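You operate a simulated robot arm through the tools that you are given. There is no shell and no other tool.

You are at the controls of a simulated robot arm. One attempt, no reset.

TASK
One of the two blocks by the meter isn't drilled 9 mm deep; put it in the yellow tray.
Fine: zero the meter on its plate first, press it on both blocks, put it back. Set down upright: yellow meter.

It is judged by the outcome, as a careful person would: the job done as asked, and still so three seconds after it is handed in. It fails if anything else is knocked over, pushed out of place, dropped, spilled or broken.

THE ROBOT
A 7-joint arm with a two-finger parallel gripper, fixed in place. Base frame: the origin is at the foot of the arm, x ahead of it, y to its left, z up; the work surface is at about z = 0.76. Lengths are in m, angles in rad, forces in N, time in s.
Its first joint turns from -2.304 to 2.304 rad. Payload 3.91 kg.
The TCP is the grasp point between the finger pads, 0.03 m short of the fingertips. In the tool frame z runs along the fingers and y along their closing line. Largest opening 0.11 m; finger width 0.02, thickness 0.01; the body of the gripper, 0.048 by 0.112 m, starts 0.055 m behind the TCP.
Orientation is that of the tool frame in the base frame, as a unit quaternion [x, y, z, w]. With the fingers straight down and closing along the base's y, the tool's x points along the base's -x, its y along +y and its z along -z.

THE INTERFACE
- The arm moves only by the tool send_rows. Its argument "moves" is a list of rows, each a list of 3 entries, a list of its own where there are three numbers: the shift along the base's x, y, z in m, then the turn, a rotation vector about the base's x, y, z in rad, then the gripper command, from -1 (fully open) to 1 (shut), values between in proportion. In form: [[[dx, dy, dz], [ax, ay, az], hand], ...]. A call has 1 to 20 rows; each row is the pose to reach, as a shift and turn from the pose commanded when the call began. A row lasts 0.2 s, in which the tool goes at most 0.05 m and 0.15 rad; a call with a longer step from one row to the next is refused whole, and so is a gripper value outside its range. A pose out of reach is approached as far as the arm can. The call stops where the force on the tool passes 40 N (or 10 N more than at its start, if that is more) or the arm is blocked; 0.2 s more then pass. Each finger travels about 0.108 m/s and halts on what it meets, pressing with about 21 N; the grip force reading is that of the motor and also rises with nothing between the fingers. The clock runs only during rows and for 0.2 s after the last one: add rows that repeat a pose to give the fingers time. It gives the time, the measured TCP pose, the force on the tool (base axes), the opening and the grip force at its end, in the units of the frame above (readings bear some noise), with the torque about the TCP (base axes, N m) and any sound that the robot's microphone picked up.
- Cameras (640 x 400 px; columns grow to the right, rows downward): "scene" is fixed at [0.2227, 0.5082, 1.5262]; the picture's right is [-0.47, -0.88, 0.00], its down [-0.54, 0.29, -0.79] and it looks along [0.70, -0.37, -0.61] (base axes); focal length 375 px, centre (320, 200). "wrist" rides on the gripper at [0.072, 0.017, -0.103] in the tool frame; the picture's right is [-0.23, 0.97, 0.00], its down [-0.76, -0.18, -0.62] and it looks along [-0.61, -0.14, 0.78] (tool axes); focal length 222 px, centre (320, 200). There is no depth. A picture from a camera that has moved, and an enlarged one, comes with that camera's place and axes in the base frame and with its lens. The place of the scene camera against the robot may be out by one fixed shift of up to 0.012 m in any direction.
- snapshot(camera): a new picture of that camera. The clock stands still meanwhile.
- inspect(camera, box): a new picture of the part [left, top, right, bottom] of that camera's present view, enlarged. The clock stands still meanwhile.
- finish_job(): hands the job in; it is judged then, once.

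Places have to be worked out from the pictures, the camera data and where the tool is seen. Open the gripper and draw the arm clear of the work before you hand the job in, unless the task says otherwise.

The tools are called after "Request:" as a command line: name --argument value ..., lists and objects as JSON in quotes. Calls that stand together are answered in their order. send_rows: Moves the arm, as the interface text tells. Its arguments: {"type":"object","properties":{"moves":{"type":"array"}},"required":["moves"]} The other tools are called the same way: snapshot (camera) takes a picture; inspect (camera, box) takes an enlarged picture of a part of a camera's view; finish_job () hands the job in.

At the start:

```text
time_s: 0.0
eef_pos: [0.7407, 0.0067, 1.1012]
tool_rot: [0.0, 1.0, 0.0, -0.001]
wrist_force: [0.1, -0.1, 0.0]
ft_torque: [0.04, 0.01, -0.02]
finger_gap: 0.1099
finger_force: 0.0
```

scene: 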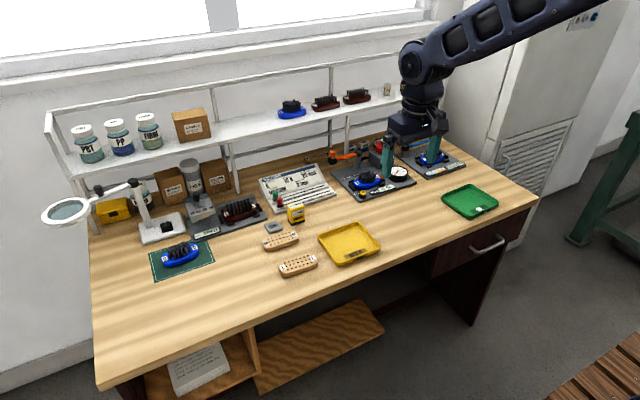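
wrist: 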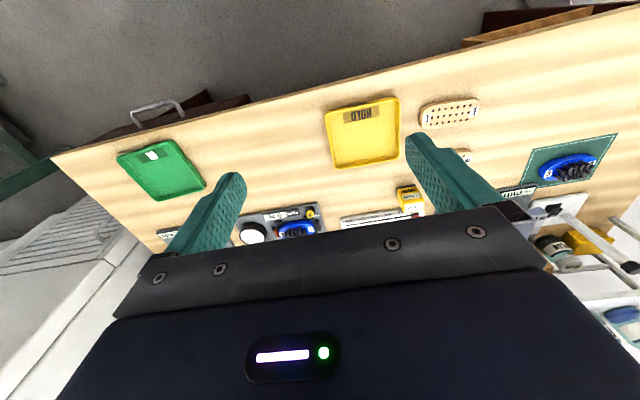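

I start with closer looks at the meter, blocks, plate and tray area.

Request:
inspect --camera "scene" --box '[240, 190, 400, 290]'

Request:
inspect --camera "scene" --box '[255, 195, 335, 245]'

Request:
inspect --camera "wrist" --box '[320, 80, 520, 220]'

```text
4.00 times, centred on (320, 240) of scene
camera zoom: at [0.2227, 0.5082, 1.5262], right [-0.47, -0.88, 0.0], down [-0.54, 0.29, -0.79], along [0.7, -0.37, -0.61], focal length 1499 px, centre (320, 40)
```

zoom: 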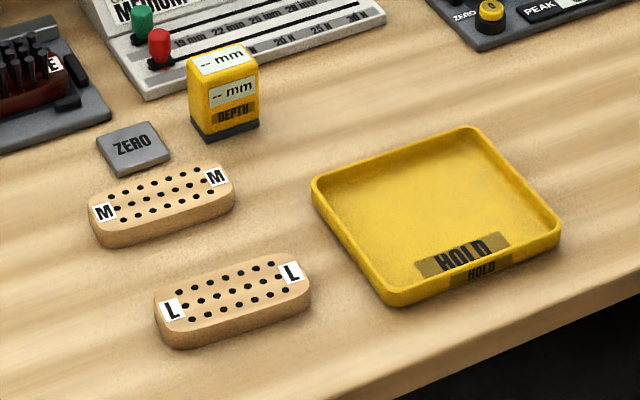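

```text
8.00 times, centred on (295, 220) of scene
camera zoom: at [0.2227, 0.5082, 1.5262], right [-0.47, -0.88, 0.0], down [-0.54, 0.29, -0.79], along [0.7, -0.37, -0.61], focal length 2997 px, centre (520, 40)
```

zoom: 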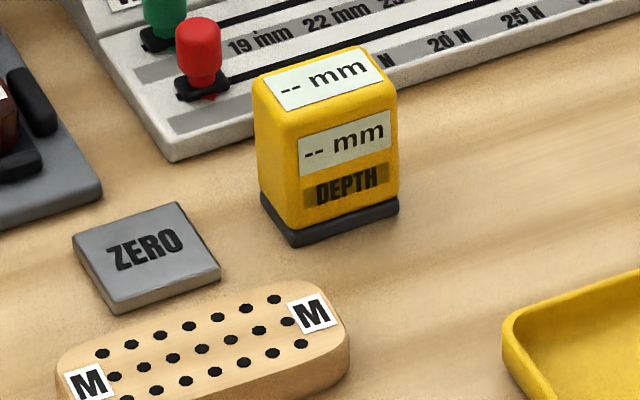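

```text
2.86 times, centred on (420, 150) of wrist
camera zoom: at [0.6683, 0.0233, 1.2039], right [0.23, 0.97, 0.0], down [0.76, -0.18, 0.62], along [0.61, -0.14, -0.78], focal length 635 px, centre (34, 343)
```

zoom: 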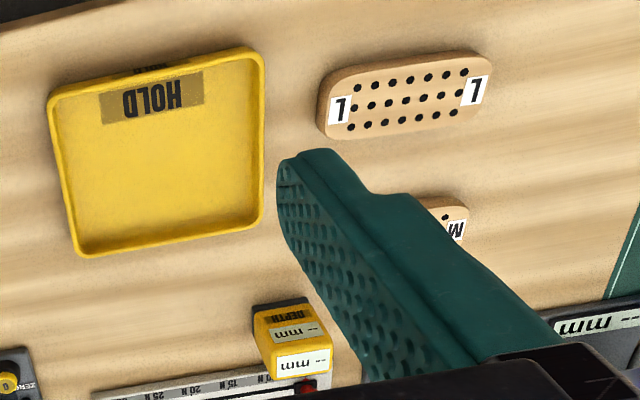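

From both cameras I put the meter at about (1.04, 0.16), the ZERO plate at about (1.04, 0.235), block M at about (0.97, 0.24), block L at about (0.865, 0.237) and the yellow tray near (0.87, 0.07). I'll move the arm above and short of the meter so the wrist camera can refine these.

Request:
send_rows --moves '[[[0.02, 0.02, -0.02], [0, 0, 0], -1], [[0.045, 0.045, -0.045], [0, 0, 0], -1], [[0.07, 0.07, -0.07], [0, 0, 0], -1], [[0.095, 0.095, -0.09], [0, 0, 0], -1], [[0.12, 0.12, -0.11], [0, 0, 0], -1], [[0.14, 0.14, -0.13], [0, 0, 0], -1], [[0.16, 0.153, -0.15], [0, 0, 0], -1], [[0.16, 0.153, -0.15], [0, 0, 0], -1]]'

```text
time_s: 1.8
eef_pos: [0.9001, 0.1582, 0.9507]
tool_rot: [0.0, 1.0, -0.001, 0.001]
wrist_force: [0.1, 0.3, 0.6]
ft_torque: [-0.01, 0.0, 0.01]
finger_gap: 0.11
finger_force: 0.1
```

The arm reached (0.900, 0.158, 0.951). I'm taking wrist and scene pictures to refine the positions.

Request:
snapshot --camera "wrist"

Request:
snapshot --camera "scene"

```text
taken
camera wrist: at [0.8279, 0.177, 1.0535], right [0.23, 0.97, 0.0], down [0.76, -0.18, 0.62], along [0.61, -0.14, -0.78], focal length 222 px, centre (320, 200)
```

wrist: 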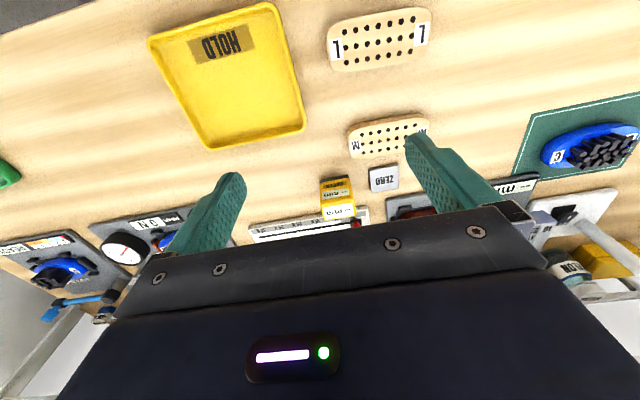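

```text
taken
```

scene: 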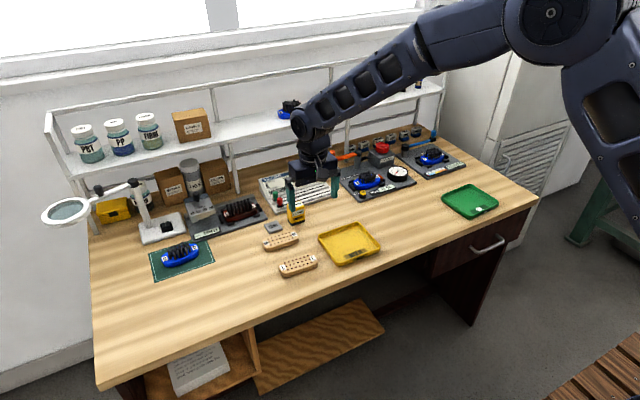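

The meter and plate are visible between the fingers. I'm enlarging the wrist view to measure them.

Request:
inspect --camera "wrist" --box '[300, 100, 460, 230]'

Request:
inspect --camera "wrist" --box '[140, 0, 460, 180]'

```text
3.08 times, centred on (380, 165) of wrist
camera zoom: at [0.8279, 0.177, 1.0535], right [0.23, 0.97, 0.0], down [0.76, -0.18, 0.62], along [0.61, -0.14, -0.78], focal length 684 px, centre (135, 308)
```

zoom: 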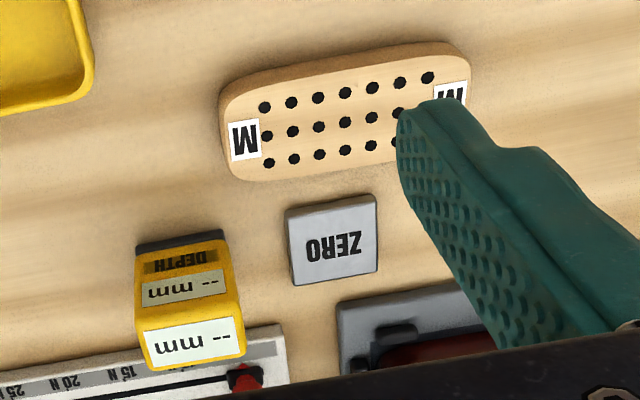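

```text
2.00 times, centred on (300, 90) of wrist
camera zoom: at [0.8279, 0.177, 1.0535], right [0.23, 0.97, 0.0], down [0.76, -0.18, 0.62], along [0.61, -0.14, -0.78], focal length 444 px, centre (360, 420)
```

zoom: 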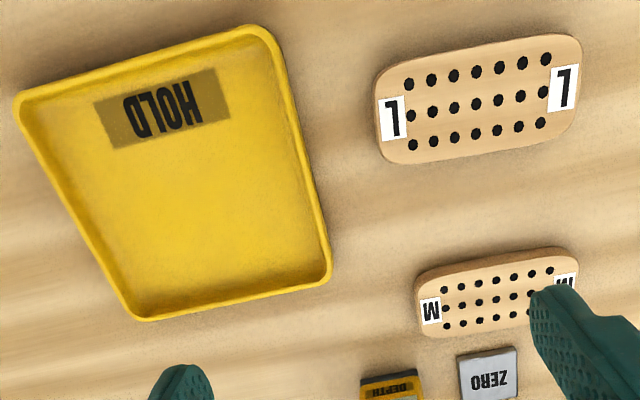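

The wrist camera puts the meter's front face at x ≈ 1.018, with y from 0.133 to 0.178 and its top at z ≈ 0.826. The plate centre is at about (1.033, 0.230). The meter lies past the straight-down reach, so I'll tilt the tool 0.6 rad outward about base y, which keeps the closing line along y, and narrow the opening to about 0.07.

Request:
send_rows --moves '[[[0.0, 0, 0], [0, -0.12, 0], -0.27], [[0.0, 0, 0], [0, -0.24, 0], -0.27], [[0.0, 0, 0], [0, -0.36, 0], -0.27], [[0.0, 0, 0], [0, -0.48, 0], -0.27], [[0, 0, 0], [0, -0.6, 0], -0.27], [[0.02, -0.001, -0.01], [0, -0.6, 0], -0.27], [[0.04, -0.0025, -0.03], [0, -0.6, 0], -0.27], [[0.06, -0.003, -0.05], [0, -0.6, 0], -0.27], [[0.06, -0.003, -0.05], [0, -0.6, 0], -0.27]]'

```text
time_s: 3.8
eef_pos: [0.9614, 0.1559, 0.9032]
tool_rot: [0.0, 0.956, 0.0, 0.295]
wrist_force: [-0.2, -0.8, -0.3]
ft_torque: [-0.03, 0.0, 0.02]
finger_gap: 0.0698
finger_force: 0.0
```

The pose is tracked with the tilt as commanded. I'm checking the view before approaching along the tool axis.

Request:
snapshot --camera "wrist"

Request:
inspect --camera "scene" --box '[220, 120, 400, 290]'

```text
taken
camera wrist: at [0.8426, 0.1734, 0.9454], right [0.19, 0.97, 0.13], down [0.28, -0.18, 0.94], along [0.94, -0.14, -0.3], focal length 222 px, centre (320, 200)
```

wrist: 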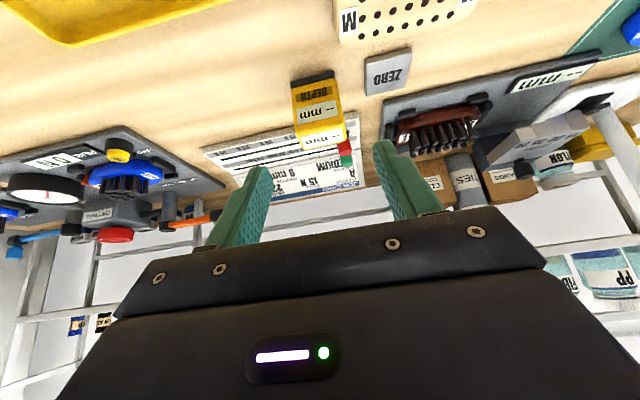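

```text
2.35 times, centred on (310, 205) of scene
camera zoom: at [0.2227, 0.5082, 1.5262], right [-0.47, -0.88, 0.0], down [-0.54, 0.29, -0.79], along [0.7, -0.37, -0.61], focal length 882 px, centre (344, 188)
```

zoom: 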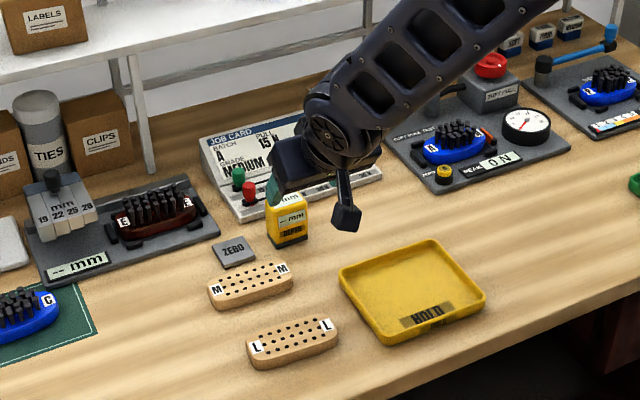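

The meter's centre reads y ≈ 0.156, lined up with the TCP. I'll descend along the tool axis so the fingers straddle it, leaving the hand at the same opening for now.

Request:
send_rows --moves '[[[0.013, 0, -0.0207], [0, 0, 0], -0.27], [[0.025, 0, -0.038], [0, 0, 0], -0.27], [[0.037, 0, -0.056], [0, 0, 0], -0.27], [[0.049, 0, -0.073], [0, 0, 0], -0.27], [[0.06, 0, -0.089], [0, 0, 0], -0.27], [[0.0696, 0.0, -0.1032], [0, 0, 0], -0.27], [[0.0696, 0.0, -0.1032], [0, 0, 0], -0.27]]'

```text
time_s: 5.4
eef_pos: [1.0309, 0.1554, 0.7991]
tool_rot: [0.0, 0.955, 0.0, 0.295]
wrist_force: [0.1, -0.6, 0.4]
ft_torque: [-0.01, 0.0, 0.0]
finger_gap: 0.0696
finger_force: 0.0
```

The target was reached at (1.031, 0.155, 0.799). I'm checking that the fingers straddle the meter before closing.

Request:
snapshot --camera "wrist"

Request:
inspect --camera "scene" --box '[240, 160, 340, 260]'

```text
taken
camera wrist: at [0.9123, 0.1727, 0.8425], right [0.19, 0.97, 0.13], down [0.28, -0.18, 0.94], along [0.94, -0.14, -0.3], focal length 222 px, centre (320, 200)
```

wrist: 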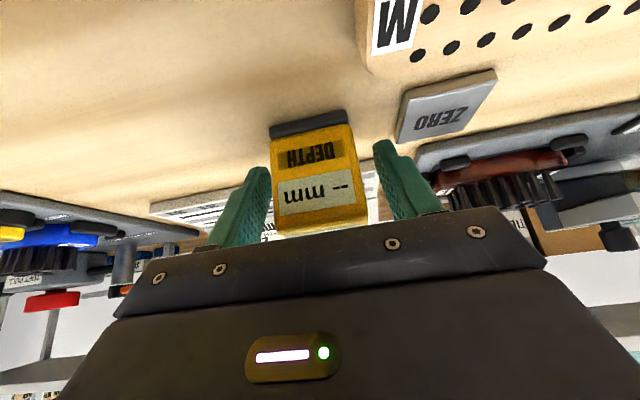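

```text
4.00 times, centred on (290, 210) of scene
camera zoom: at [0.2227, 0.5082, 1.5262], right [-0.47, -0.88, 0.0], down [-0.54, 0.29, -0.79], along [0.7, -0.37, -0.61], focal length 1499 px, centre (440, 160)
```

zoom: 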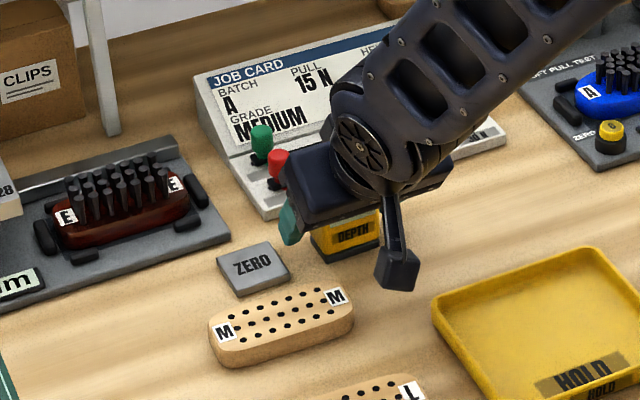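

The meter sits between the fingers with clearance on both sides. I'm closing on it.

Request:
send_rows --moves '[[[0, 0, 0], [0, 0, 0], 0.1], [[0, 0, 0], [0, 0, 0], 0.3], [[0, 0, 0], [0, 0, 0], 0.6], [[0, 0, 0], [0, 0, 0], 1], [[0, 0, 0], [0, 0, 0], 1]]'

```text
time_s: 6.6
eef_pos: [1.03, 0.1538, 0.7981]
tool_rot: [0.0, 0.956, 0.0, 0.295]
wrist_force: [-0.1, -0.4, 0.7]
ft_torque: [-0.01, -0.03, 0.0]
finger_gap: 0.0479
finger_force: 21.3
```

Gripped, with a gap of 0.048 at 21 N. I'm lifting straight up by 0.04 and looking at the meter.

Request:
send_rows --moves '[[[0, 0, 0.01], [0, 0, 0], 1], [[0, 0, 0.025], [0, 0, 0], 1], [[0, 0, 0.04], [0, 0, 0], 1], [[0, 0, 0.04], [0, 0, 0], 1]]'

Request:
snapshot --camera "wrist"

Request:
inspect --camera "scene" --box '[240, 160, 340, 260]'

```text
time_s: 7.6
eef_pos: [1.0314, 0.1559, 0.8385]
tool_rot: [0.0, 0.955, 0.0, 0.296]
wrist_force: [-0.5, 0.2, -0.5]
ft_torque: [-0.02, 0.02, 0.03]
finger_gap: 0.0477
finger_force: 20.4
```

```text
taken
camera wrist: at [0.9128, 0.1729, 0.882], right [0.19, 0.97, 0.13], down [0.28, -0.18, 0.94], along [0.94, -0.14, -0.3], focal length 222 px, centre (320, 200)
```

wrist: 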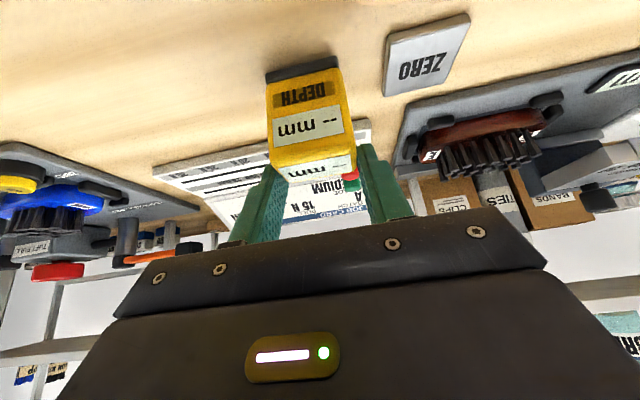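

```text
4.00 times, centred on (290, 210) of scene
camera zoom: at [0.2227, 0.5082, 1.5262], right [-0.47, -0.88, 0.0], down [-0.54, 0.29, -0.79], along [0.7, -0.37, -0.61], focal length 1499 px, centre (440, 160)
```

zoom: 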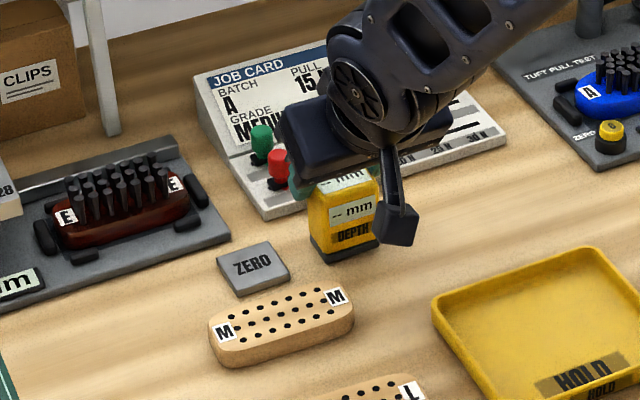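

The meter's base still appears at z ≈ 0.766, the same as before the lift, so it seems to have stayed on the table while the fingers slid up it. I'm looking closely at the finger contact before doing anything else.

Request:
inspect --camera "wrist" --box '[220, 40, 420, 250]'

Request:
inspect --camera "scene" --box '[290, 185, 350, 235]'

```text
1.90 times, centred on (320, 145) of wrist
camera zoom: at [0.9128, 0.1729, 0.882], right [0.19, 0.97, 0.13], down [0.28, -0.18, 0.94], along [0.94, -0.14, -0.3], focal length 423 px, centre (320, 305)
```

zoom: 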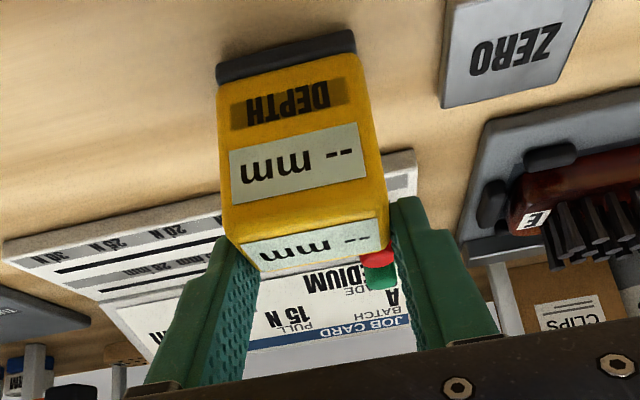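

```text
8.00 times, centred on (320, 210) of scene
camera zoom: at [0.2227, 0.5082, 1.5262], right [-0.47, -0.88, 0.0], down [-0.54, 0.29, -0.79], along [0.7, -0.37, -0.61], focal length 2997 px, centre (320, 120)
```

zoom: 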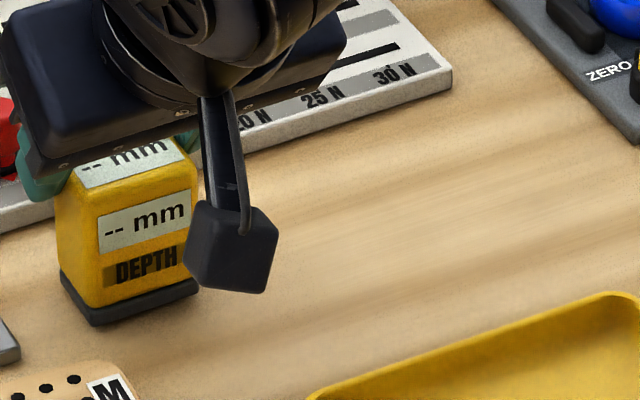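

The meter is still upright on the table, and the fingers are now around its top. I'll open slightly, go back down, re-grip, and lift only 5 mm this time to read the force.

Request:
send_rows --moves '[[[0, 0, 0], [0, 0, 0], 0.0], [[0, 0, 0], [0, 0, 0], -0.27], [[0, 0, -0.015], [0, 0, 0], -0.27], [[0, 0, -0.03], [0, 0, 0], -0.27], [[0, 0, -0.042], [0, 0, 0], -0.27], [[0, 0, -0.042], [0, 0, 0], -0.27]]'

Request:
inspect --camera "wrist" --box '[220, 60, 420, 250]'

```text
time_s: 9.0
eef_pos: [1.0316, 0.1562, 0.7955]
tool_rot: [0.0, 0.955, 0.001, 0.295]
wrist_force: [-0.6, -0.3, -0.5]
ft_torque: [-0.01, 0.0, -0.01]
finger_gap: 0.0699
finger_force: 0.1
```

```text
2.11 times, centred on (320, 155) of wrist
camera zoom: at [0.9123, 0.1729, 0.8393], right [0.19, 0.97, 0.13], down [0.28, -0.18, 0.94], along [0.94, -0.14, -0.3], focal length 468 px, centre (320, 295)
```

zoom: 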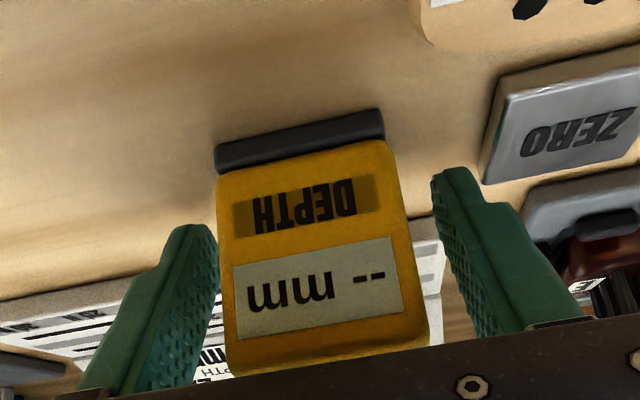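

The meter is still centred and upright between the fingers. I'm re-gripping with the TCP 5 mm nearer its centre, holding longer, then lifting only 6 mm to read the load.

Request:
send_rows --moves '[[[-0.005, 0, 0], [0, 0, 0], -0.27], [[-0.005, 0, 0], [0, 0, 0], 0.1], [[-0.005, 0, 0], [0, 0, 0], 1], [[-0.005, 0, 0], [0, 0, 0], 1], [[-0.005, 0, 0], [0, 0, 0], 1], [[-0.005, 0, 0], [0, 0, 0], 1], [[-0.005, 0, 0], [0, 0, 0], 1], [[-0.005, 0, 0.002], [0, 0, 0], 1], [[-0.005, 0, 0.004], [0, 0, 0], 1], [[-0.005, 0, 0.006], [0, 0, 0], 1]]'

Request:
inspect --camera "wrist" --box '[220, 60, 420, 250]'

```text
time_s: 11.2
eef_pos: [1.0256, 0.1556, 0.8024]
tool_rot: [0.0, 0.955, -0.001, 0.296]
wrist_force: [-0.6, 0.1, -1.8]
ft_torque: [0.0, 0.01, 0.02]
finger_gap: 0.0476
finger_force: 20.6
```

```text
2.11 times, centred on (320, 155) of wrist
camera zoom: at [0.9073, 0.1733, 0.8458], right [0.19, 0.97, 0.13], down [0.28, -0.18, 0.94], along [0.94, -0.14, -0.3], focal length 468 px, centre (320, 295)
```

zoom: 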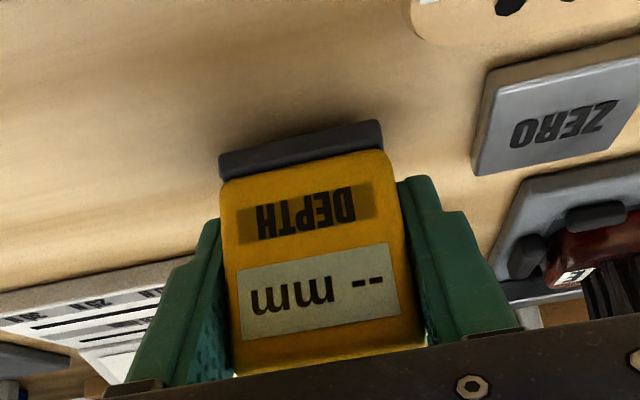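

The tool now carries about 1.8 N downward and a shadow shows under the meter, so it is probably off the table. I'll lift another 20 mm slowly and confirm.

Request:
send_rows --moves '[[[0, 0, 0.005], [0, 0, 0], 1], [[0, 0, 0.01], [0, 0, 0], 1], [[0, 0, 0.015], [0, 0, 0], 1], [[0, 0, 0.02], [0, 0, 0], 1], [[0, 0, 0.02], [0, 0, 0], 1]]'

Request:
inspect --camera "wrist" --box '[220, 60, 420, 250]'

Request:
inspect --camera "scene" --box '[240, 170, 360, 260]'

```text
time_s: 12.4
eef_pos: [1.0257, 0.155, 0.823]
tool_rot: [0.0, 0.955, 0.0, 0.295]
wrist_force: [1.0, 0.1, -2.0]
ft_torque: [-0.01, 0.02, 0.02]
finger_gap: 0.0478
finger_force: 20.8
```

```text
2.11 times, centred on (320, 155) of wrist
camera zoom: at [0.9075, 0.1735, 0.8661], right [0.19, 0.97, 0.13], down [0.28, -0.18, 0.94], along [0.94, -0.14, -0.3], focal length 468 px, centre (320, 295)
```

zoom: 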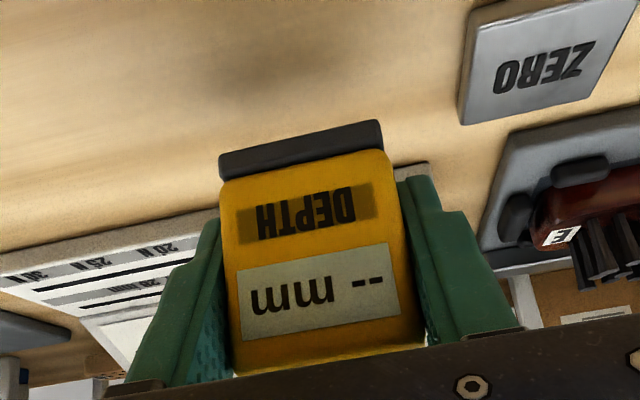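

```text
4.44 times, centred on (300, 215) of scene
camera zoom: at [0.2227, 0.5082, 1.5262], right [-0.47, -0.88, 0.0], down [-0.54, 0.29, -0.79], along [0.7, -0.37, -0.61], focal length 1665 px, centre (409, 133)
```

zoom: 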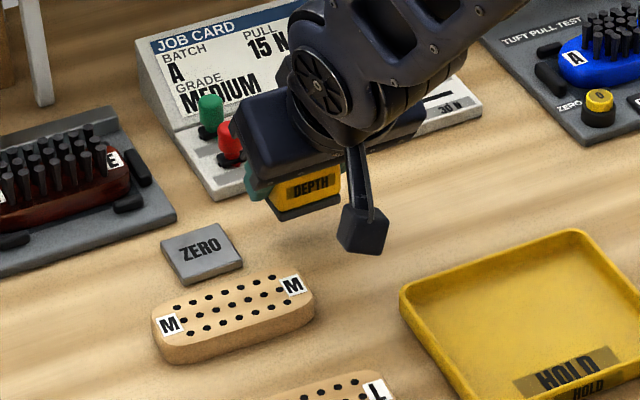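

The meter is held firmly: the wrist view hasn't changed while the arm rose, and the tool reads about 2 N. Next I move it over the ZERO plate at this height (dy +0.074, dx +0.002) and check alignment.

Request:
send_rows --moves '[[[0, 0, 0.005], [0, 0, 0], 1], [[0.001, 0.02, 0.005], [0, 0, 0], 1], [[0.002, 0.04, 0.005], [0, 0, 0], 1], [[0.002, 0.06, 0.005], [0, 0, 0], 1], [[0.002, 0.074, 0.005], [0, 0, 0], 1], [[0.002, 0.074, 0.005], [0, 0, 0], 1]]'

Request:
inspect --camera "wrist" --box '[220, 60, 420, 250]'

Request:
inspect --camera "scene" --box '[220, 170, 340, 260]'

```text
time_s: 13.8
eef_pos: [1.0274, 0.2302, 0.8274]
tool_rot: [0.0, 0.955, -0.001, 0.296]
wrist_force: [-0.1, -0.2, -1.0]
ft_torque: [0.03, -0.01, 0.0]
finger_gap: 0.0479
finger_force: 21.1
```

```text
2.11 times, centred on (320, 155) of wrist
camera zoom: at [0.9092, 0.2478, 0.8707], right [0.19, 0.97, 0.13], down [0.28, -0.18, 0.94], along [0.94, -0.14, -0.3], focal length 468 px, centre (320, 295)
```

zoom: 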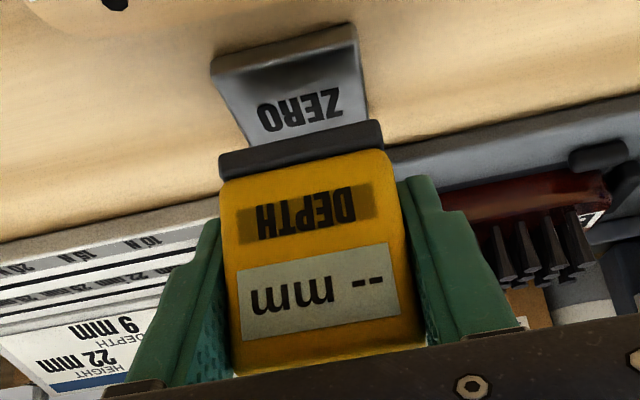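

```text
4.44 times, centred on (280, 215) of scene
camera zoom: at [0.2227, 0.5082, 1.5262], right [-0.47, -0.88, 0.0], down [-0.54, 0.29, -0.79], along [0.7, -0.37, -0.61], focal length 1665 px, centre (498, 133)
```

zoom: 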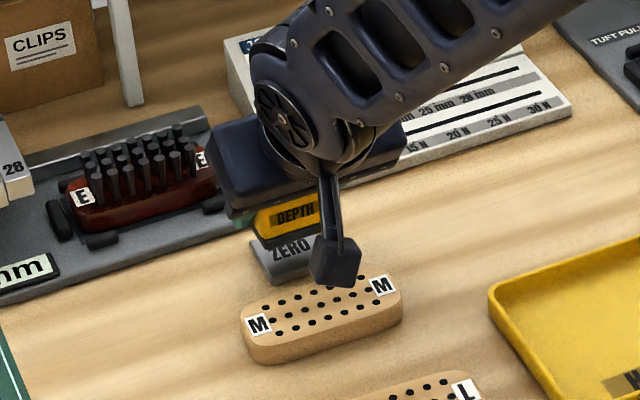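

The meter is centred over the plate to within about 2 mm. I'm lowering it in gentle steps toward contact, reading the force.

Request:
send_rows --moves '[[[0, 0, -0.006], [0, 0, 0], 1], [[0, 0, -0.012], [0, 0, 0], 1], [[0, 0, -0.017], [0, 0, 0], 1], [[0, 0, -0.02], [0, 0, 0], 1], [[0, 0, -0.021], [0, 0, 0], 1]]'

```text
time_s: 15.0
eef_pos: [1.0285, 0.2301, 0.8063]
tool_rot: [0.0, 0.956, 0.0, 0.295]
wrist_force: [0.8, -0.7, -1.1]
ft_torque: [-0.03, -0.01, -0.03]
finger_gap: 0.0482
finger_force: 20.7
```

No contact yet (force about −1 N). I'm continuing in 1 mm steps.

Request:
send_rows --moves '[[[0, 0, -0.001], [0, 0, 0], 1], [[0, 0, -0.002], [0, 0, 0], 1], [[0, 0, -0.003], [0, 0, 0], 1]]'

```text
time_s: 15.8
eef_pos: [1.0277, 0.2299, 0.8045]
tool_rot: [0.0, 0.955, -0.001, 0.297]
wrist_force: [-3.1, -1.6, 10.2]
ft_torque: [-0.24, 0.15, -0.05]
finger_gap: 0.0479
finger_force: 21.1
```

Contact: about 10 N upward at z ≈ 0.804. I'm checking whether the meter's display has reacted.

Request:
inspect --camera "wrist" --box '[220, 60, 420, 250]'

Request:
inspect --camera "scene" --box '[220, 170, 340, 260]'

```text
2.11 times, centred on (320, 155) of wrist
camera zoom: at [0.9095, 0.2474, 0.8478], right [0.19, 0.97, 0.13], down [0.28, -0.18, 0.94], along [0.94, -0.14, -0.3], focal length 468 px, centre (320, 295)
```

zoom: 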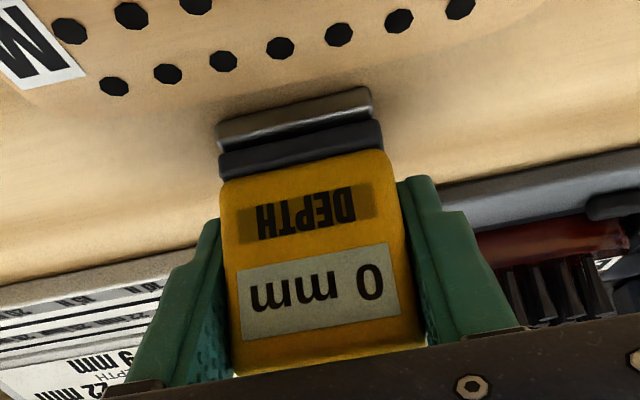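

```text
4.44 times, centred on (280, 215) of scene
camera zoom: at [0.2227, 0.5082, 1.5262], right [-0.47, -0.88, 0.0], down [-0.54, 0.29, -0.79], along [0.7, -0.37, -0.61], focal length 1665 px, centre (498, 133)
```

zoom: 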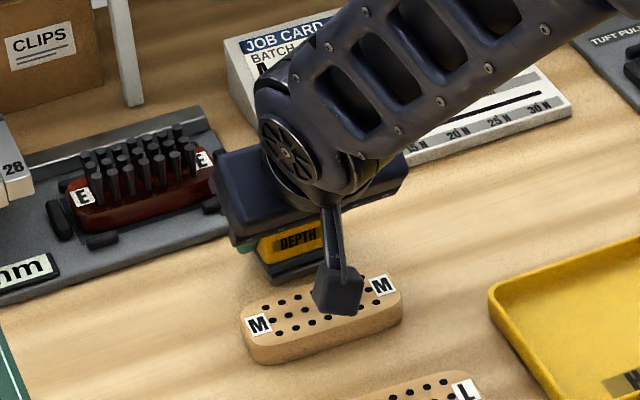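

The meter reads "0 mm", so it is zeroed. Next I lift it and carry it over block M, centred near (0.963, 0.235).

Request:
send_rows --moves '[[[0, 0, 0.005], [0, 0, 0], 1], [[0, 0, 0.015], [0, 0, 0], 1], [[0, 0, 0.03], [0, 0, 0], 1], [[0, 0, 0.045], [0, 0, 0], 1], [[-0.02, 0.002, 0.045], [0, 0, 0], 1], [[-0.04, 0.004, 0.045], [0, 0, 0], 1], [[-0.055, 0.005, 0.045], [0, 0, 0], 1], [[-0.065, 0.005, 0.045], [0, 0, 0], 1], [[-0.065, 0.005, 0.045], [0, 0, 0], 1]]'

Request:
snapshot --camera "wrist"

Request:
inspect --camera "scene" --box '[220, 170, 340, 290]'

```text
time_s: 17.8
eef_pos: [0.9631, 0.2339, 0.8476]
tool_rot: [0.001, 0.955, 0.0, 0.296]
wrist_force: [-0.4, -0.2, -1.7]
ft_torque: [-0.01, 0.0, 0.01]
finger_gap: 0.048
finger_force: 20.7
```

```text
taken
camera wrist: at [0.8445, 0.2524, 0.8915], right [0.19, 0.97, 0.13], down [0.28, -0.18, 0.94], along [0.94, -0.14, -0.3], focal length 222 px, centre (320, 200)
```

wrist: 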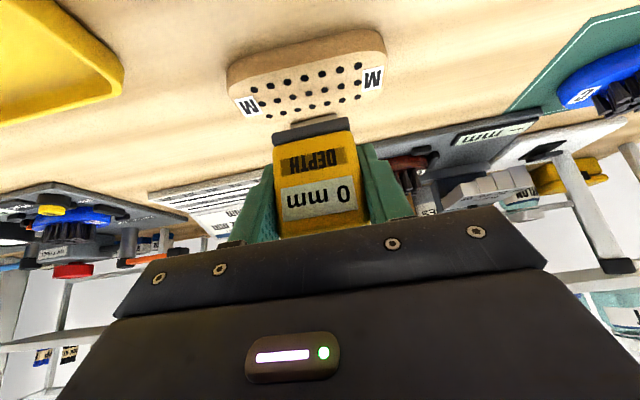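

```text
3.33 times, centred on (280, 230) of scene
camera zoom: at [0.2227, 0.5082, 1.5262], right [-0.47, -0.88, 0.0], down [-0.54, 0.29, -0.79], along [0.7, -0.37, -0.61], focal length 1249 px, centre (453, 100)
```

zoom: 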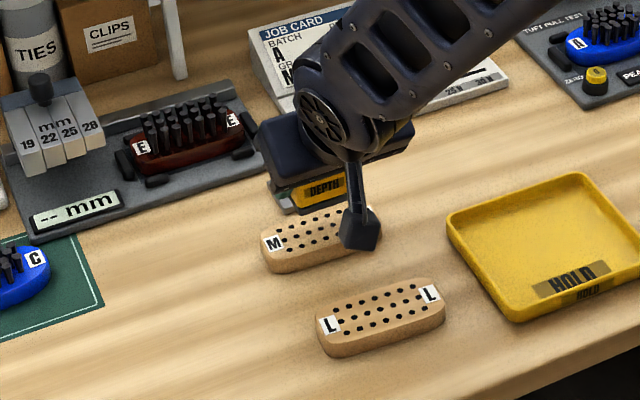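

The display holds "0 mm". I'm enlarging the wrist view to check the meter's placement over block M.

Request:
inspect --camera "wrist" --box '[210, 20, 410, 160]'

```text
2.86 times, centred on (310, 90) of wrist
camera zoom: at [0.8445, 0.2524, 0.8915], right [0.19, 0.97, 0.13], down [0.28, -0.18, 0.94], along [0.94, -0.14, -0.3], focal length 635 px, centre (349, 514)
```

zoom: 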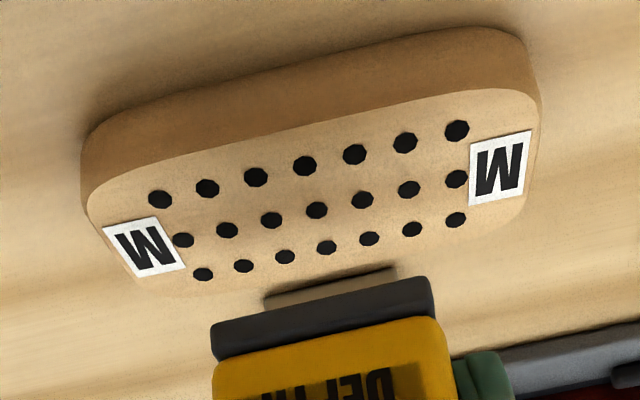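

Block M's centre comes out at (0.963, 0.236). The meter is over it, sitting a few millimetres far in x, so I'll shift −4 mm in x and lower toward contact.

Request:
send_rows --moves '[[[-0.004, 0, -0.005], [0, 0, 0], 1], [[-0.004, 0, -0.012], [0, 0, 0], 1], [[-0.004, 0, -0.018], [0, 0, 0], 1], [[-0.004, 0, -0.022], [0, 0, 0], 1], [[-0.004, 0, -0.024], [0, 0, 0], 1]]'

```text
time_s: 19.0
eef_pos: [0.9608, 0.2357, 0.8256]
tool_rot: [0.0, 0.955, 0.0, 0.295]
wrist_force: [0.6, -1.3, -2.4]
ft_torque: [0.05, 0.05, -0.02]
finger_gap: 0.0481
finger_force: 20.7
```

No contact yet, so I continue down in 1 mm steps.

Request:
send_rows --moves '[[[0, 0, -0.001], [0, 0, 0], 1], [[0, 0, -0.002], [0, 0, 0], 1], [[0, 0, -0.003], [0, 0, 0], 1], [[0, 0, -0.004], [0, 0, 0], 1]]'

```text
time_s: 20.0
eef_pos: [0.9586, 0.234, 0.82]
tool_rot: [0.001, 0.955, -0.001, 0.296]
wrist_force: [-0.5, -0.1, -1.6]
ft_torque: [0.01, -0.01, 0.03]
finger_gap: 0.0479
finger_force: 20.8
```

Still free at z = 0.820. I'm going down further.

Request:
send_rows --moves '[[[0, 0, -0.001], [0, 0, 0], 1], [[0, 0, -0.002], [0, 0, 0], 1], [[0, 0, -0.003], [0, 0, 0], 1]]'

```text
time_s: 20.8
eef_pos: [0.9586, 0.2362, 0.8166]
tool_rot: [0.0, 0.955, 0.0, 0.296]
wrist_force: [-0.1, 0.7, -1.2]
ft_torque: [-0.05, -0.01, -0.02]
finger_gap: 0.0481
finger_force: 20.9
```

Still no contact. I'm stepping down and watching both force and display.

Request:
send_rows --moves '[[[0, 0, -0.001], [0, 0, 0], 1], [[0, 0, -0.002], [0, 0, 0], 1]]'

Request:
inspect --camera "wrist" --box '[210, 20, 420, 250]'

```text
time_s: 21.4
eef_pos: [0.9591, 0.2336, 0.8147]
tool_rot: [0.0, 0.955, 0.0, 0.295]
wrist_force: [-0.2, 0.7, -1.4]
ft_torque: [0.02, -0.01, 0.02]
finger_gap: 0.0477
finger_force: 21.2
```

```text
1.74 times, centred on (315, 135) of wrist
camera zoom: at [0.8401, 0.2523, 0.8588], right [0.19, 0.97, 0.13], down [0.28, -0.18, 0.94], along [0.94, -0.14, -0.3], focal length 386 px, centre (329, 313)
```

zoom: 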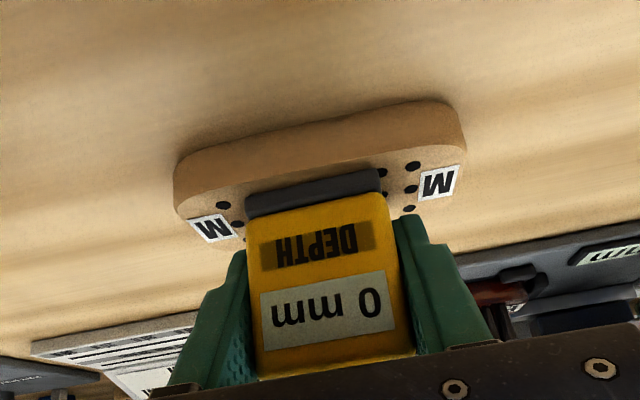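

The meter is just above the block, well centred, with holes showing on both sides. I'm stepping down further.

Request:
send_rows --moves '[[[0, 0, -0.001], [0, 0, 0], 1], [[0, 0, -0.002], [0, 0, 0], 1]]'

```text
time_s: 22.0
eef_pos: [0.9592, 0.2331, 0.8137]
tool_rot: [0.0, 0.955, 0.0, 0.297]
wrist_force: [-2.6, -0.6, 7.9]
ft_torque: [-0.07, 0.05, -0.02]
finger_gap: 0.0477
finger_force: 21.2
```

Contact at about 8 N. I'm reading the display.

Request:
inspect --camera "wrist" --box '[210, 20, 420, 250]'

```text
1.74 times, centred on (315, 135) of wrist
camera zoom: at [0.8405, 0.2522, 0.8577], right [0.19, 0.97, 0.13], down [0.28, -0.18, 0.94], along [0.94, -0.14, -0.3], focal length 386 px, centre (329, 313)
```

zoom: 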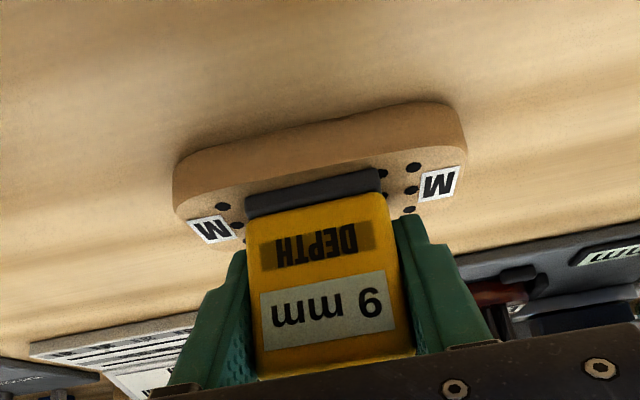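

The display, seen upside down, changed to a single digit. I need a close zoom to tell 6 from 9.

Request:
inspect --camera "wrist" --box '[275, 155, 355, 225]'

Request:
inspect --camera "scene" --box '[260, 180, 340, 250]'

```text
5.71 times, centred on (315, 190) of wrist
camera zoom: at [0.8405, 0.2522, 0.8577], right [0.19, 0.97, 0.13], down [0.28, -0.18, 0.94], along [0.94, -0.14, -0.3], focal length 1269 px, centre (349, 257)
```

zoom: 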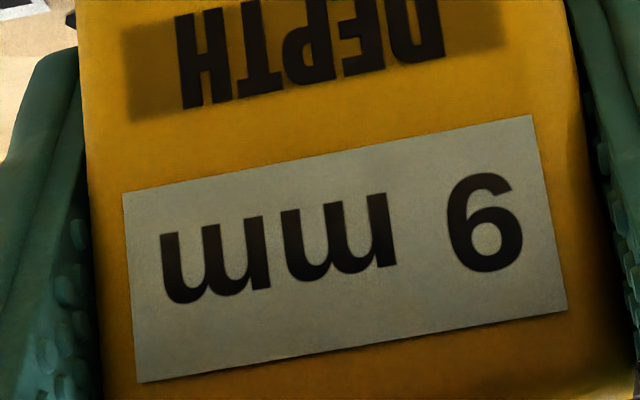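

```text
5.71 times, centred on (300, 215) of scene
camera zoom: at [0.2227, 0.5082, 1.5262], right [-0.47, -0.88, 0.0], down [-0.54, 0.29, -0.79], along [0.7, -0.37, -0.61], focal length 2141 px, centre (434, 114)
```

zoom: 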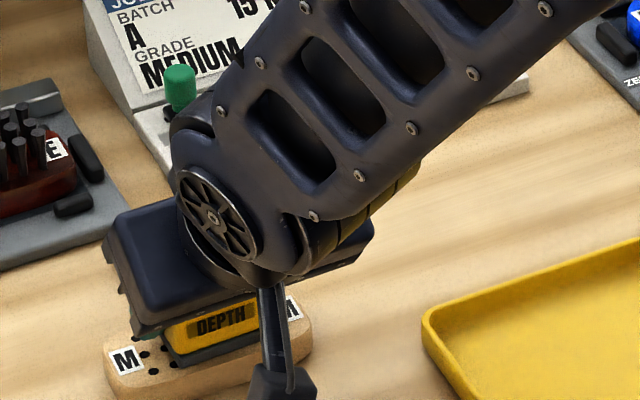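

I need to be certain about the digit, so I'm zooming in on it alone.

Request:
inspect --camera "wrist" --box '[326, 180, 348, 194]'

Request:
inspect --camera "wrist" --box '[320, 172, 352, 192]'

```text
16.00 times, centred on (337, 187) of wrist
camera zoom: at [0.8405, 0.2522, 0.8577], right [0.19, 0.97, 0.13], down [0.28, -0.18, 0.94], along [0.94, -0.14, -0.3], focal length 3554 px, centre (48, 408)
```

zoom: 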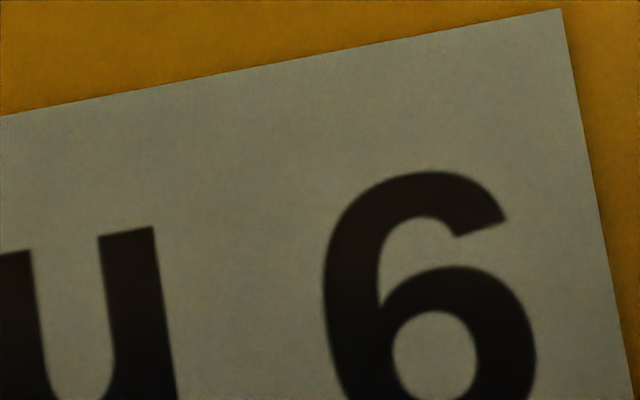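

```text
16.00 times, centred on (336, 182) of wrist
camera zoom: at [0.8405, 0.2522, 0.8577], right [0.19, 0.97, 0.13], down [0.28, -0.18, 0.94], along [0.94, -0.14, -0.3], focal length 3554 px, centre (64, 488)
```

zoom: 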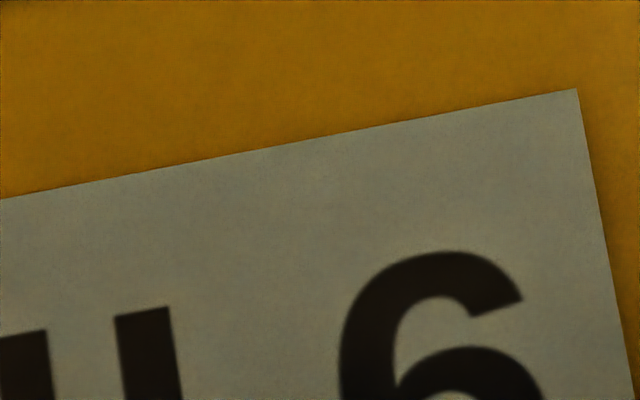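

In the picture it is a "6" with the "mm" inverted, so the display is rotated 180° and block M actually reads 9 mm. I still need to measure L, so I'm lifting and moving over its centre at about (0.856, 0.231).

Request:
send_rows --moves '[[[0, 0, 0.005], [0, 0, 0], 1], [[0, 0, 0.015], [0, 0, 0], 1], [[0, 0, 0.03], [0, 0, 0], 1], [[0, 0, 0.04], [0, 0, 0], 1], [[-0.025, -0.001, 0.04], [0, 0, 0], 1], [[-0.05, -0.002, 0.04], [0, 0, 0], 1], [[-0.075, -0.003, 0.04], [0, 0, 0], 1], [[-0.095, -0.004, 0.04], [0, 0, 0], 1], [[-0.106, -0.004, 0.04], [0, 0, 0], 1], [[-0.106, -0.004, 0.04], [0, 0, 0], 1]]'

Request:
snapshot --camera "wrist"

Request:
inspect --camera "wrist" --box '[210, 20, 410, 160]'

Request:
inspect --camera "scene" --box '[220, 170, 380, 290]'

```text
time_s: 24.2
eef_pos: [0.8534, 0.2306, 0.8518]
tool_rot: [-0.001, 0.955, 0.001, 0.296]
wrist_force: [-0.2, -0.4, -2.5]
ft_torque: [0.01, 0.01, -0.02]
finger_gap: 0.0479
finger_force: 20.8
```

```text
taken
camera wrist: at [0.7346, 0.248, 0.896], right [0.19, 0.97, 0.13], down [0.28, -0.18, 0.94], along [0.94, -0.14, -0.3], focal length 222 px, centre (320, 200)
```

wrist: 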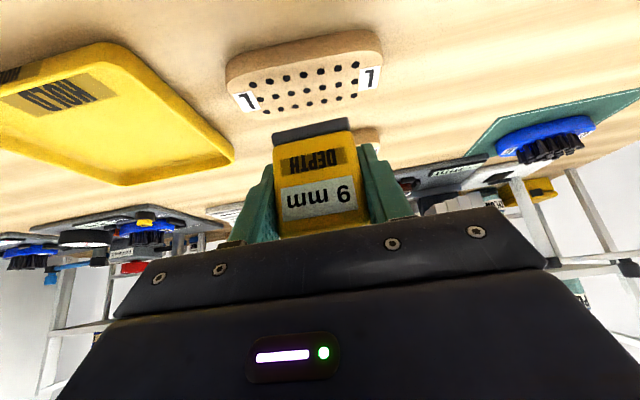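

```text
2.86 times, centred on (310, 90) of wrist
camera zoom: at [0.7346, 0.248, 0.896], right [0.19, 0.97, 0.13], down [0.28, -0.18, 0.94], along [0.94, -0.14, -0.3], focal length 635 px, centre (349, 514)
```

zoom: 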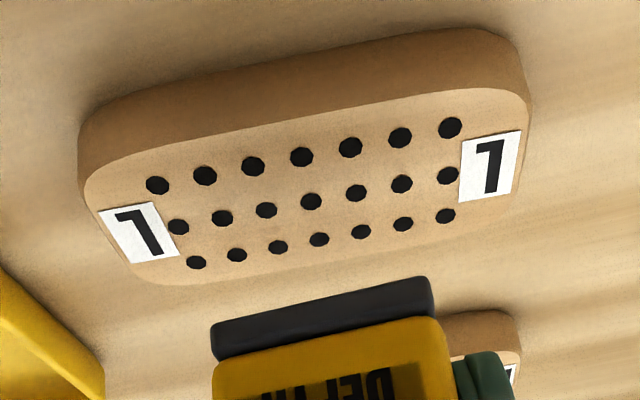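

```text
3.33 times, centred on (300, 230) of scene
camera zoom: at [0.2227, 0.5082, 1.5262], right [-0.47, -0.88, 0.0], down [-0.54, 0.29, -0.79], along [0.7, -0.37, -0.61], focal length 1249 px, centre (387, 100)
```

zoom: 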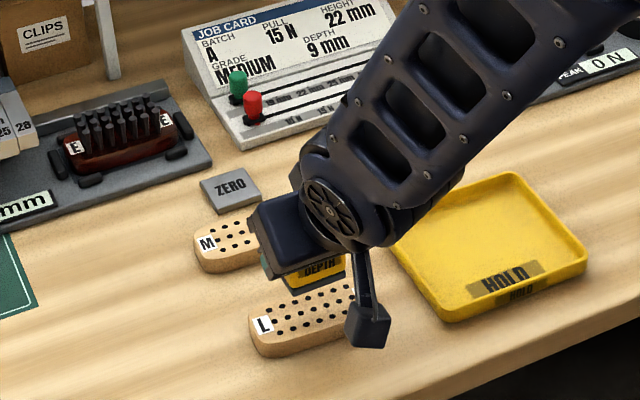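

Block L's centre is (0.855, 0.231). I'll apply the same offset I used on M (−3 mm in x), lower to just above it, then use small steps.

Request:
send_rows --moves '[[[-0.003, -0.001, -0.01], [0, 0, 0], 1], [[-0.003, -0.001, -0.02], [0, 0, 0], 1], [[-0.003, -0.001, -0.028], [0, 0, 0], 1], [[-0.003, -0.001, -0.033], [0, 0, 0], 1], [[-0.003, -0.001, -0.036], [0, 0, 0], 1], [[-0.003, -0.001, -0.037], [0, 0, 0], 1]]'

```text
time_s: 25.6
eef_pos: [0.8507, 0.2292, 0.8154]
tool_rot: [0.0, 0.955, 0.0, 0.296]
wrist_force: [0.2, -0.4, -0.8]
ft_torque: [0.0, 0.02, 0.02]
finger_gap: 0.0482
finger_force: 20.6
```

No contact yet at z = 0.815. Two or three more 1 mm steps should touch.

Request:
send_rows --moves '[[[0, 0, -0.001], [0, 0, 0], 1], [[0, 0, -0.002], [0, 0, 0], 1], [[0, 0, -0.003], [0, 0, 0], 1]]'

Request:
inspect --camera "wrist" --box '[275, 155, 365, 225]'

```text
time_s: 26.4
eef_pos: [0.8504, 0.2293, 0.8138]
tool_rot: [0.001, 0.955, 0.001, 0.296]
wrist_force: [-3.4, -1.1, 15.3]
ft_torque: [-0.12, 0.06, 0.01]
finger_gap: 0.0479
finger_force: 20.6
```

```text
5.71 times, centred on (320, 190) of wrist
camera zoom: at [0.7315, 0.2475, 0.8575], right [0.19, 0.97, 0.13], down [0.27, -0.18, 0.94], along [0.94, -0.14, -0.3], focal length 1269 px, centre (320, 257)
```

zoom: 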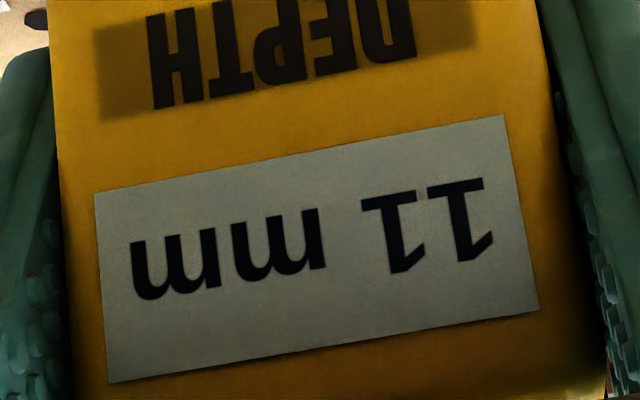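

Block L reads 11 mm (inverted "11 mm" at a 15 N press), so L is the one to put in the tray and M is fine at 9 mm. First I return the meter to its place: lift, then travel back above its original spot.

Request:
send_rows --moves '[[[0, 0, 0.005], [0, 0, 0], 1], [[0, 0, 0.02], [0, 0, 0], 1], [[0, 0, 0.035], [0, 0, 0], 1], [[0, 0, 0.05], [0, 0, 0], 1], [[0.02, -0.008, 0.05], [0, 0, 0], 1], [[0.045, -0.019, 0.05], [0, 0, 0], 1], [[0.07, -0.03, 0.05], [0, 0, 0], 1], [[0.095, -0.041, 0.05], [0, 0, 0], 1], [[0.12, -0.052, 0.05], [0, 0, 0], 1], [[0.145, -0.062, 0.05], [0, 0, 0], 1], [[0.165, -0.071, 0.05], [0, 0, 0], 1], [[0.176, -0.074, 0.05], [0, 0, 0], 1], [[0.176, -0.074, 0.05], [0, 0, 0], 1]]'

Request:
snapshot --camera "wrist"

Request:
inspect --camera "scene" --box '[220, 170, 380, 290]'

```text
time_s: 29.2
eef_pos: [1.026, 0.1545, 0.8625]
tool_rot: [0.0, 0.955, -0.001, 0.296]
wrist_force: [0.4, -0.4, -2.4]
ft_torque: [0.01, 0.0, -0.02]
finger_gap: 0.048
finger_force: 20.7
```

```text
taken
camera wrist: at [0.9072, 0.1731, 0.9059], right [0.19, 0.97, 0.13], down [0.28, -0.18, 0.94], along [0.94, -0.14, -0.3], focal length 222 px, centre (320, 200)
```

wrist: 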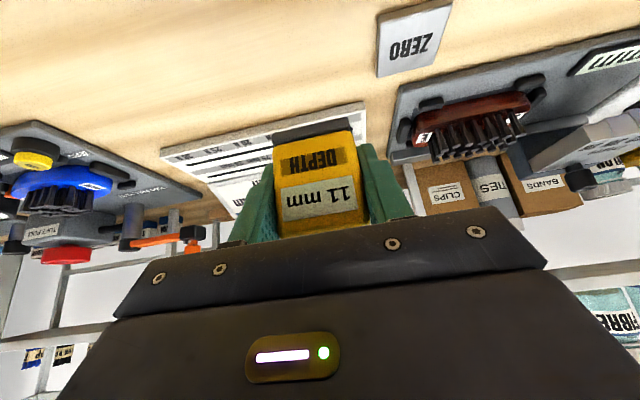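

```text
3.33 times, centred on (300, 230) of scene
camera zoom: at [0.2227, 0.5082, 1.5262], right [-0.47, -0.88, 0.0], down [-0.54, 0.29, -0.79], along [0.7, -0.37, -0.61], focal length 1249 px, centre (387, 100)
```

zoom: 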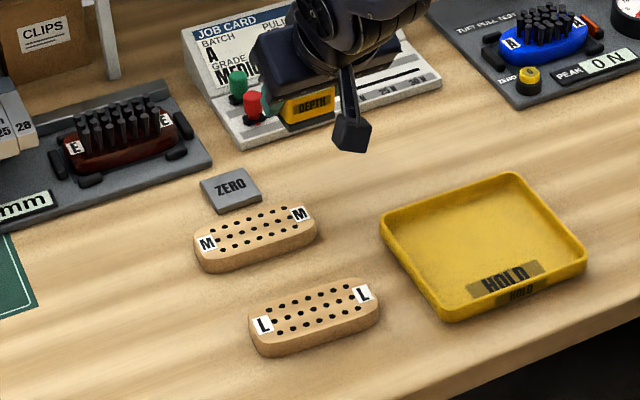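

The blocks and plate are undisturbed and the meter is above its home spot. I'm lowering to about 4 mm above the table.

Request:
send_rows --moves '[[[0, 0, -0.015], [0, 0, 0], 1], [[0, 0, -0.03], [0, 0, 0], 1], [[0, 0, -0.045], [0, 0, 0], 1], [[0, 0, -0.055], [0, 0, 0], 1], [[0, 0, -0.061], [0, 0, 0], 1], [[0, 0, -0.063], [0, 0, 0], 1]]'

```text
time_s: 30.6
eef_pos: [1.0268, 0.1557, 0.7988]
tool_rot: [0.0, 0.956, 0.0, 0.295]
wrist_force: [0.0, -0.1, -1.8]
ft_torque: [0.01, -0.02, 0.01]
finger_gap: 0.0478
finger_force: 20.9
```

Still carrying about 1.8 N of weight. I'm stepping down the last millimetres to touch the table.

Request:
send_rows --moves '[[[0, 0, -0.001], [0, 0, 0], 1], [[0, 0, -0.002], [0, 0, 0], 1], [[0, 0, -0.003], [0, 0, 0], 1], [[0, 0, -0.004], [0, 0, 0], 1]]'

```text
time_s: 31.6
eef_pos: [1.0252, 0.156, 0.7962]
tool_rot: [0.0, 0.955, -0.001, 0.296]
wrist_force: [-0.2, 0.3, 0.8]
ft_torque: [-0.04, -0.03, -0.05]
finger_gap: 0.0478
finger_force: 21.4
```

The force changed from −1.8 N to +0.8 N, so the meter now rests on the table. I'm opening gradually to about 0.07.

Request:
send_rows --moves '[[[0, 0, -0.0003], [0, 0, 0], 0.6], [[0, 0, -0.0003], [0, 0, 0], 0.13], [[0, 0, -0.0003], [0, 0, 0], 0.05], [[0, 0, -0.0003], [0, 0, 0], -0.1], [[0, 0, -0.0003], [0, 0, 0], -0.27], [[0, 0, -0.0003], [0, 0, 0], -0.27]]'

Request:
inspect --camera "wrist" --box '[210, 60, 420, 250]'

```text
time_s: 33.0
eef_pos: [1.026, 0.1557, 0.7954]
tool_rot: [0.0, 0.955, 0.0, 0.296]
wrist_force: [0.4, 0.7, 1.0]
ft_torque: [-0.04, -0.01, -0.01]
finger_gap: 0.0701
finger_force: 0.0
```

```text
2.11 times, centred on (315, 155) of wrist
camera zoom: at [0.9073, 0.1732, 0.8394], right [0.19, 0.97, 0.13], down [0.28, -0.18, 0.94], along [0.94, -0.14, -0.3], focal length 468 px, centre (330, 295)
```

zoom: 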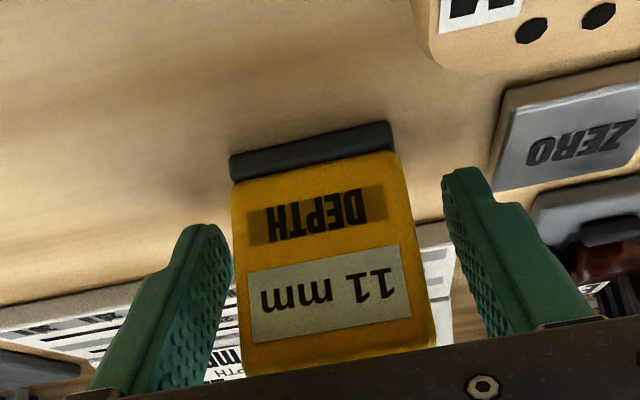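

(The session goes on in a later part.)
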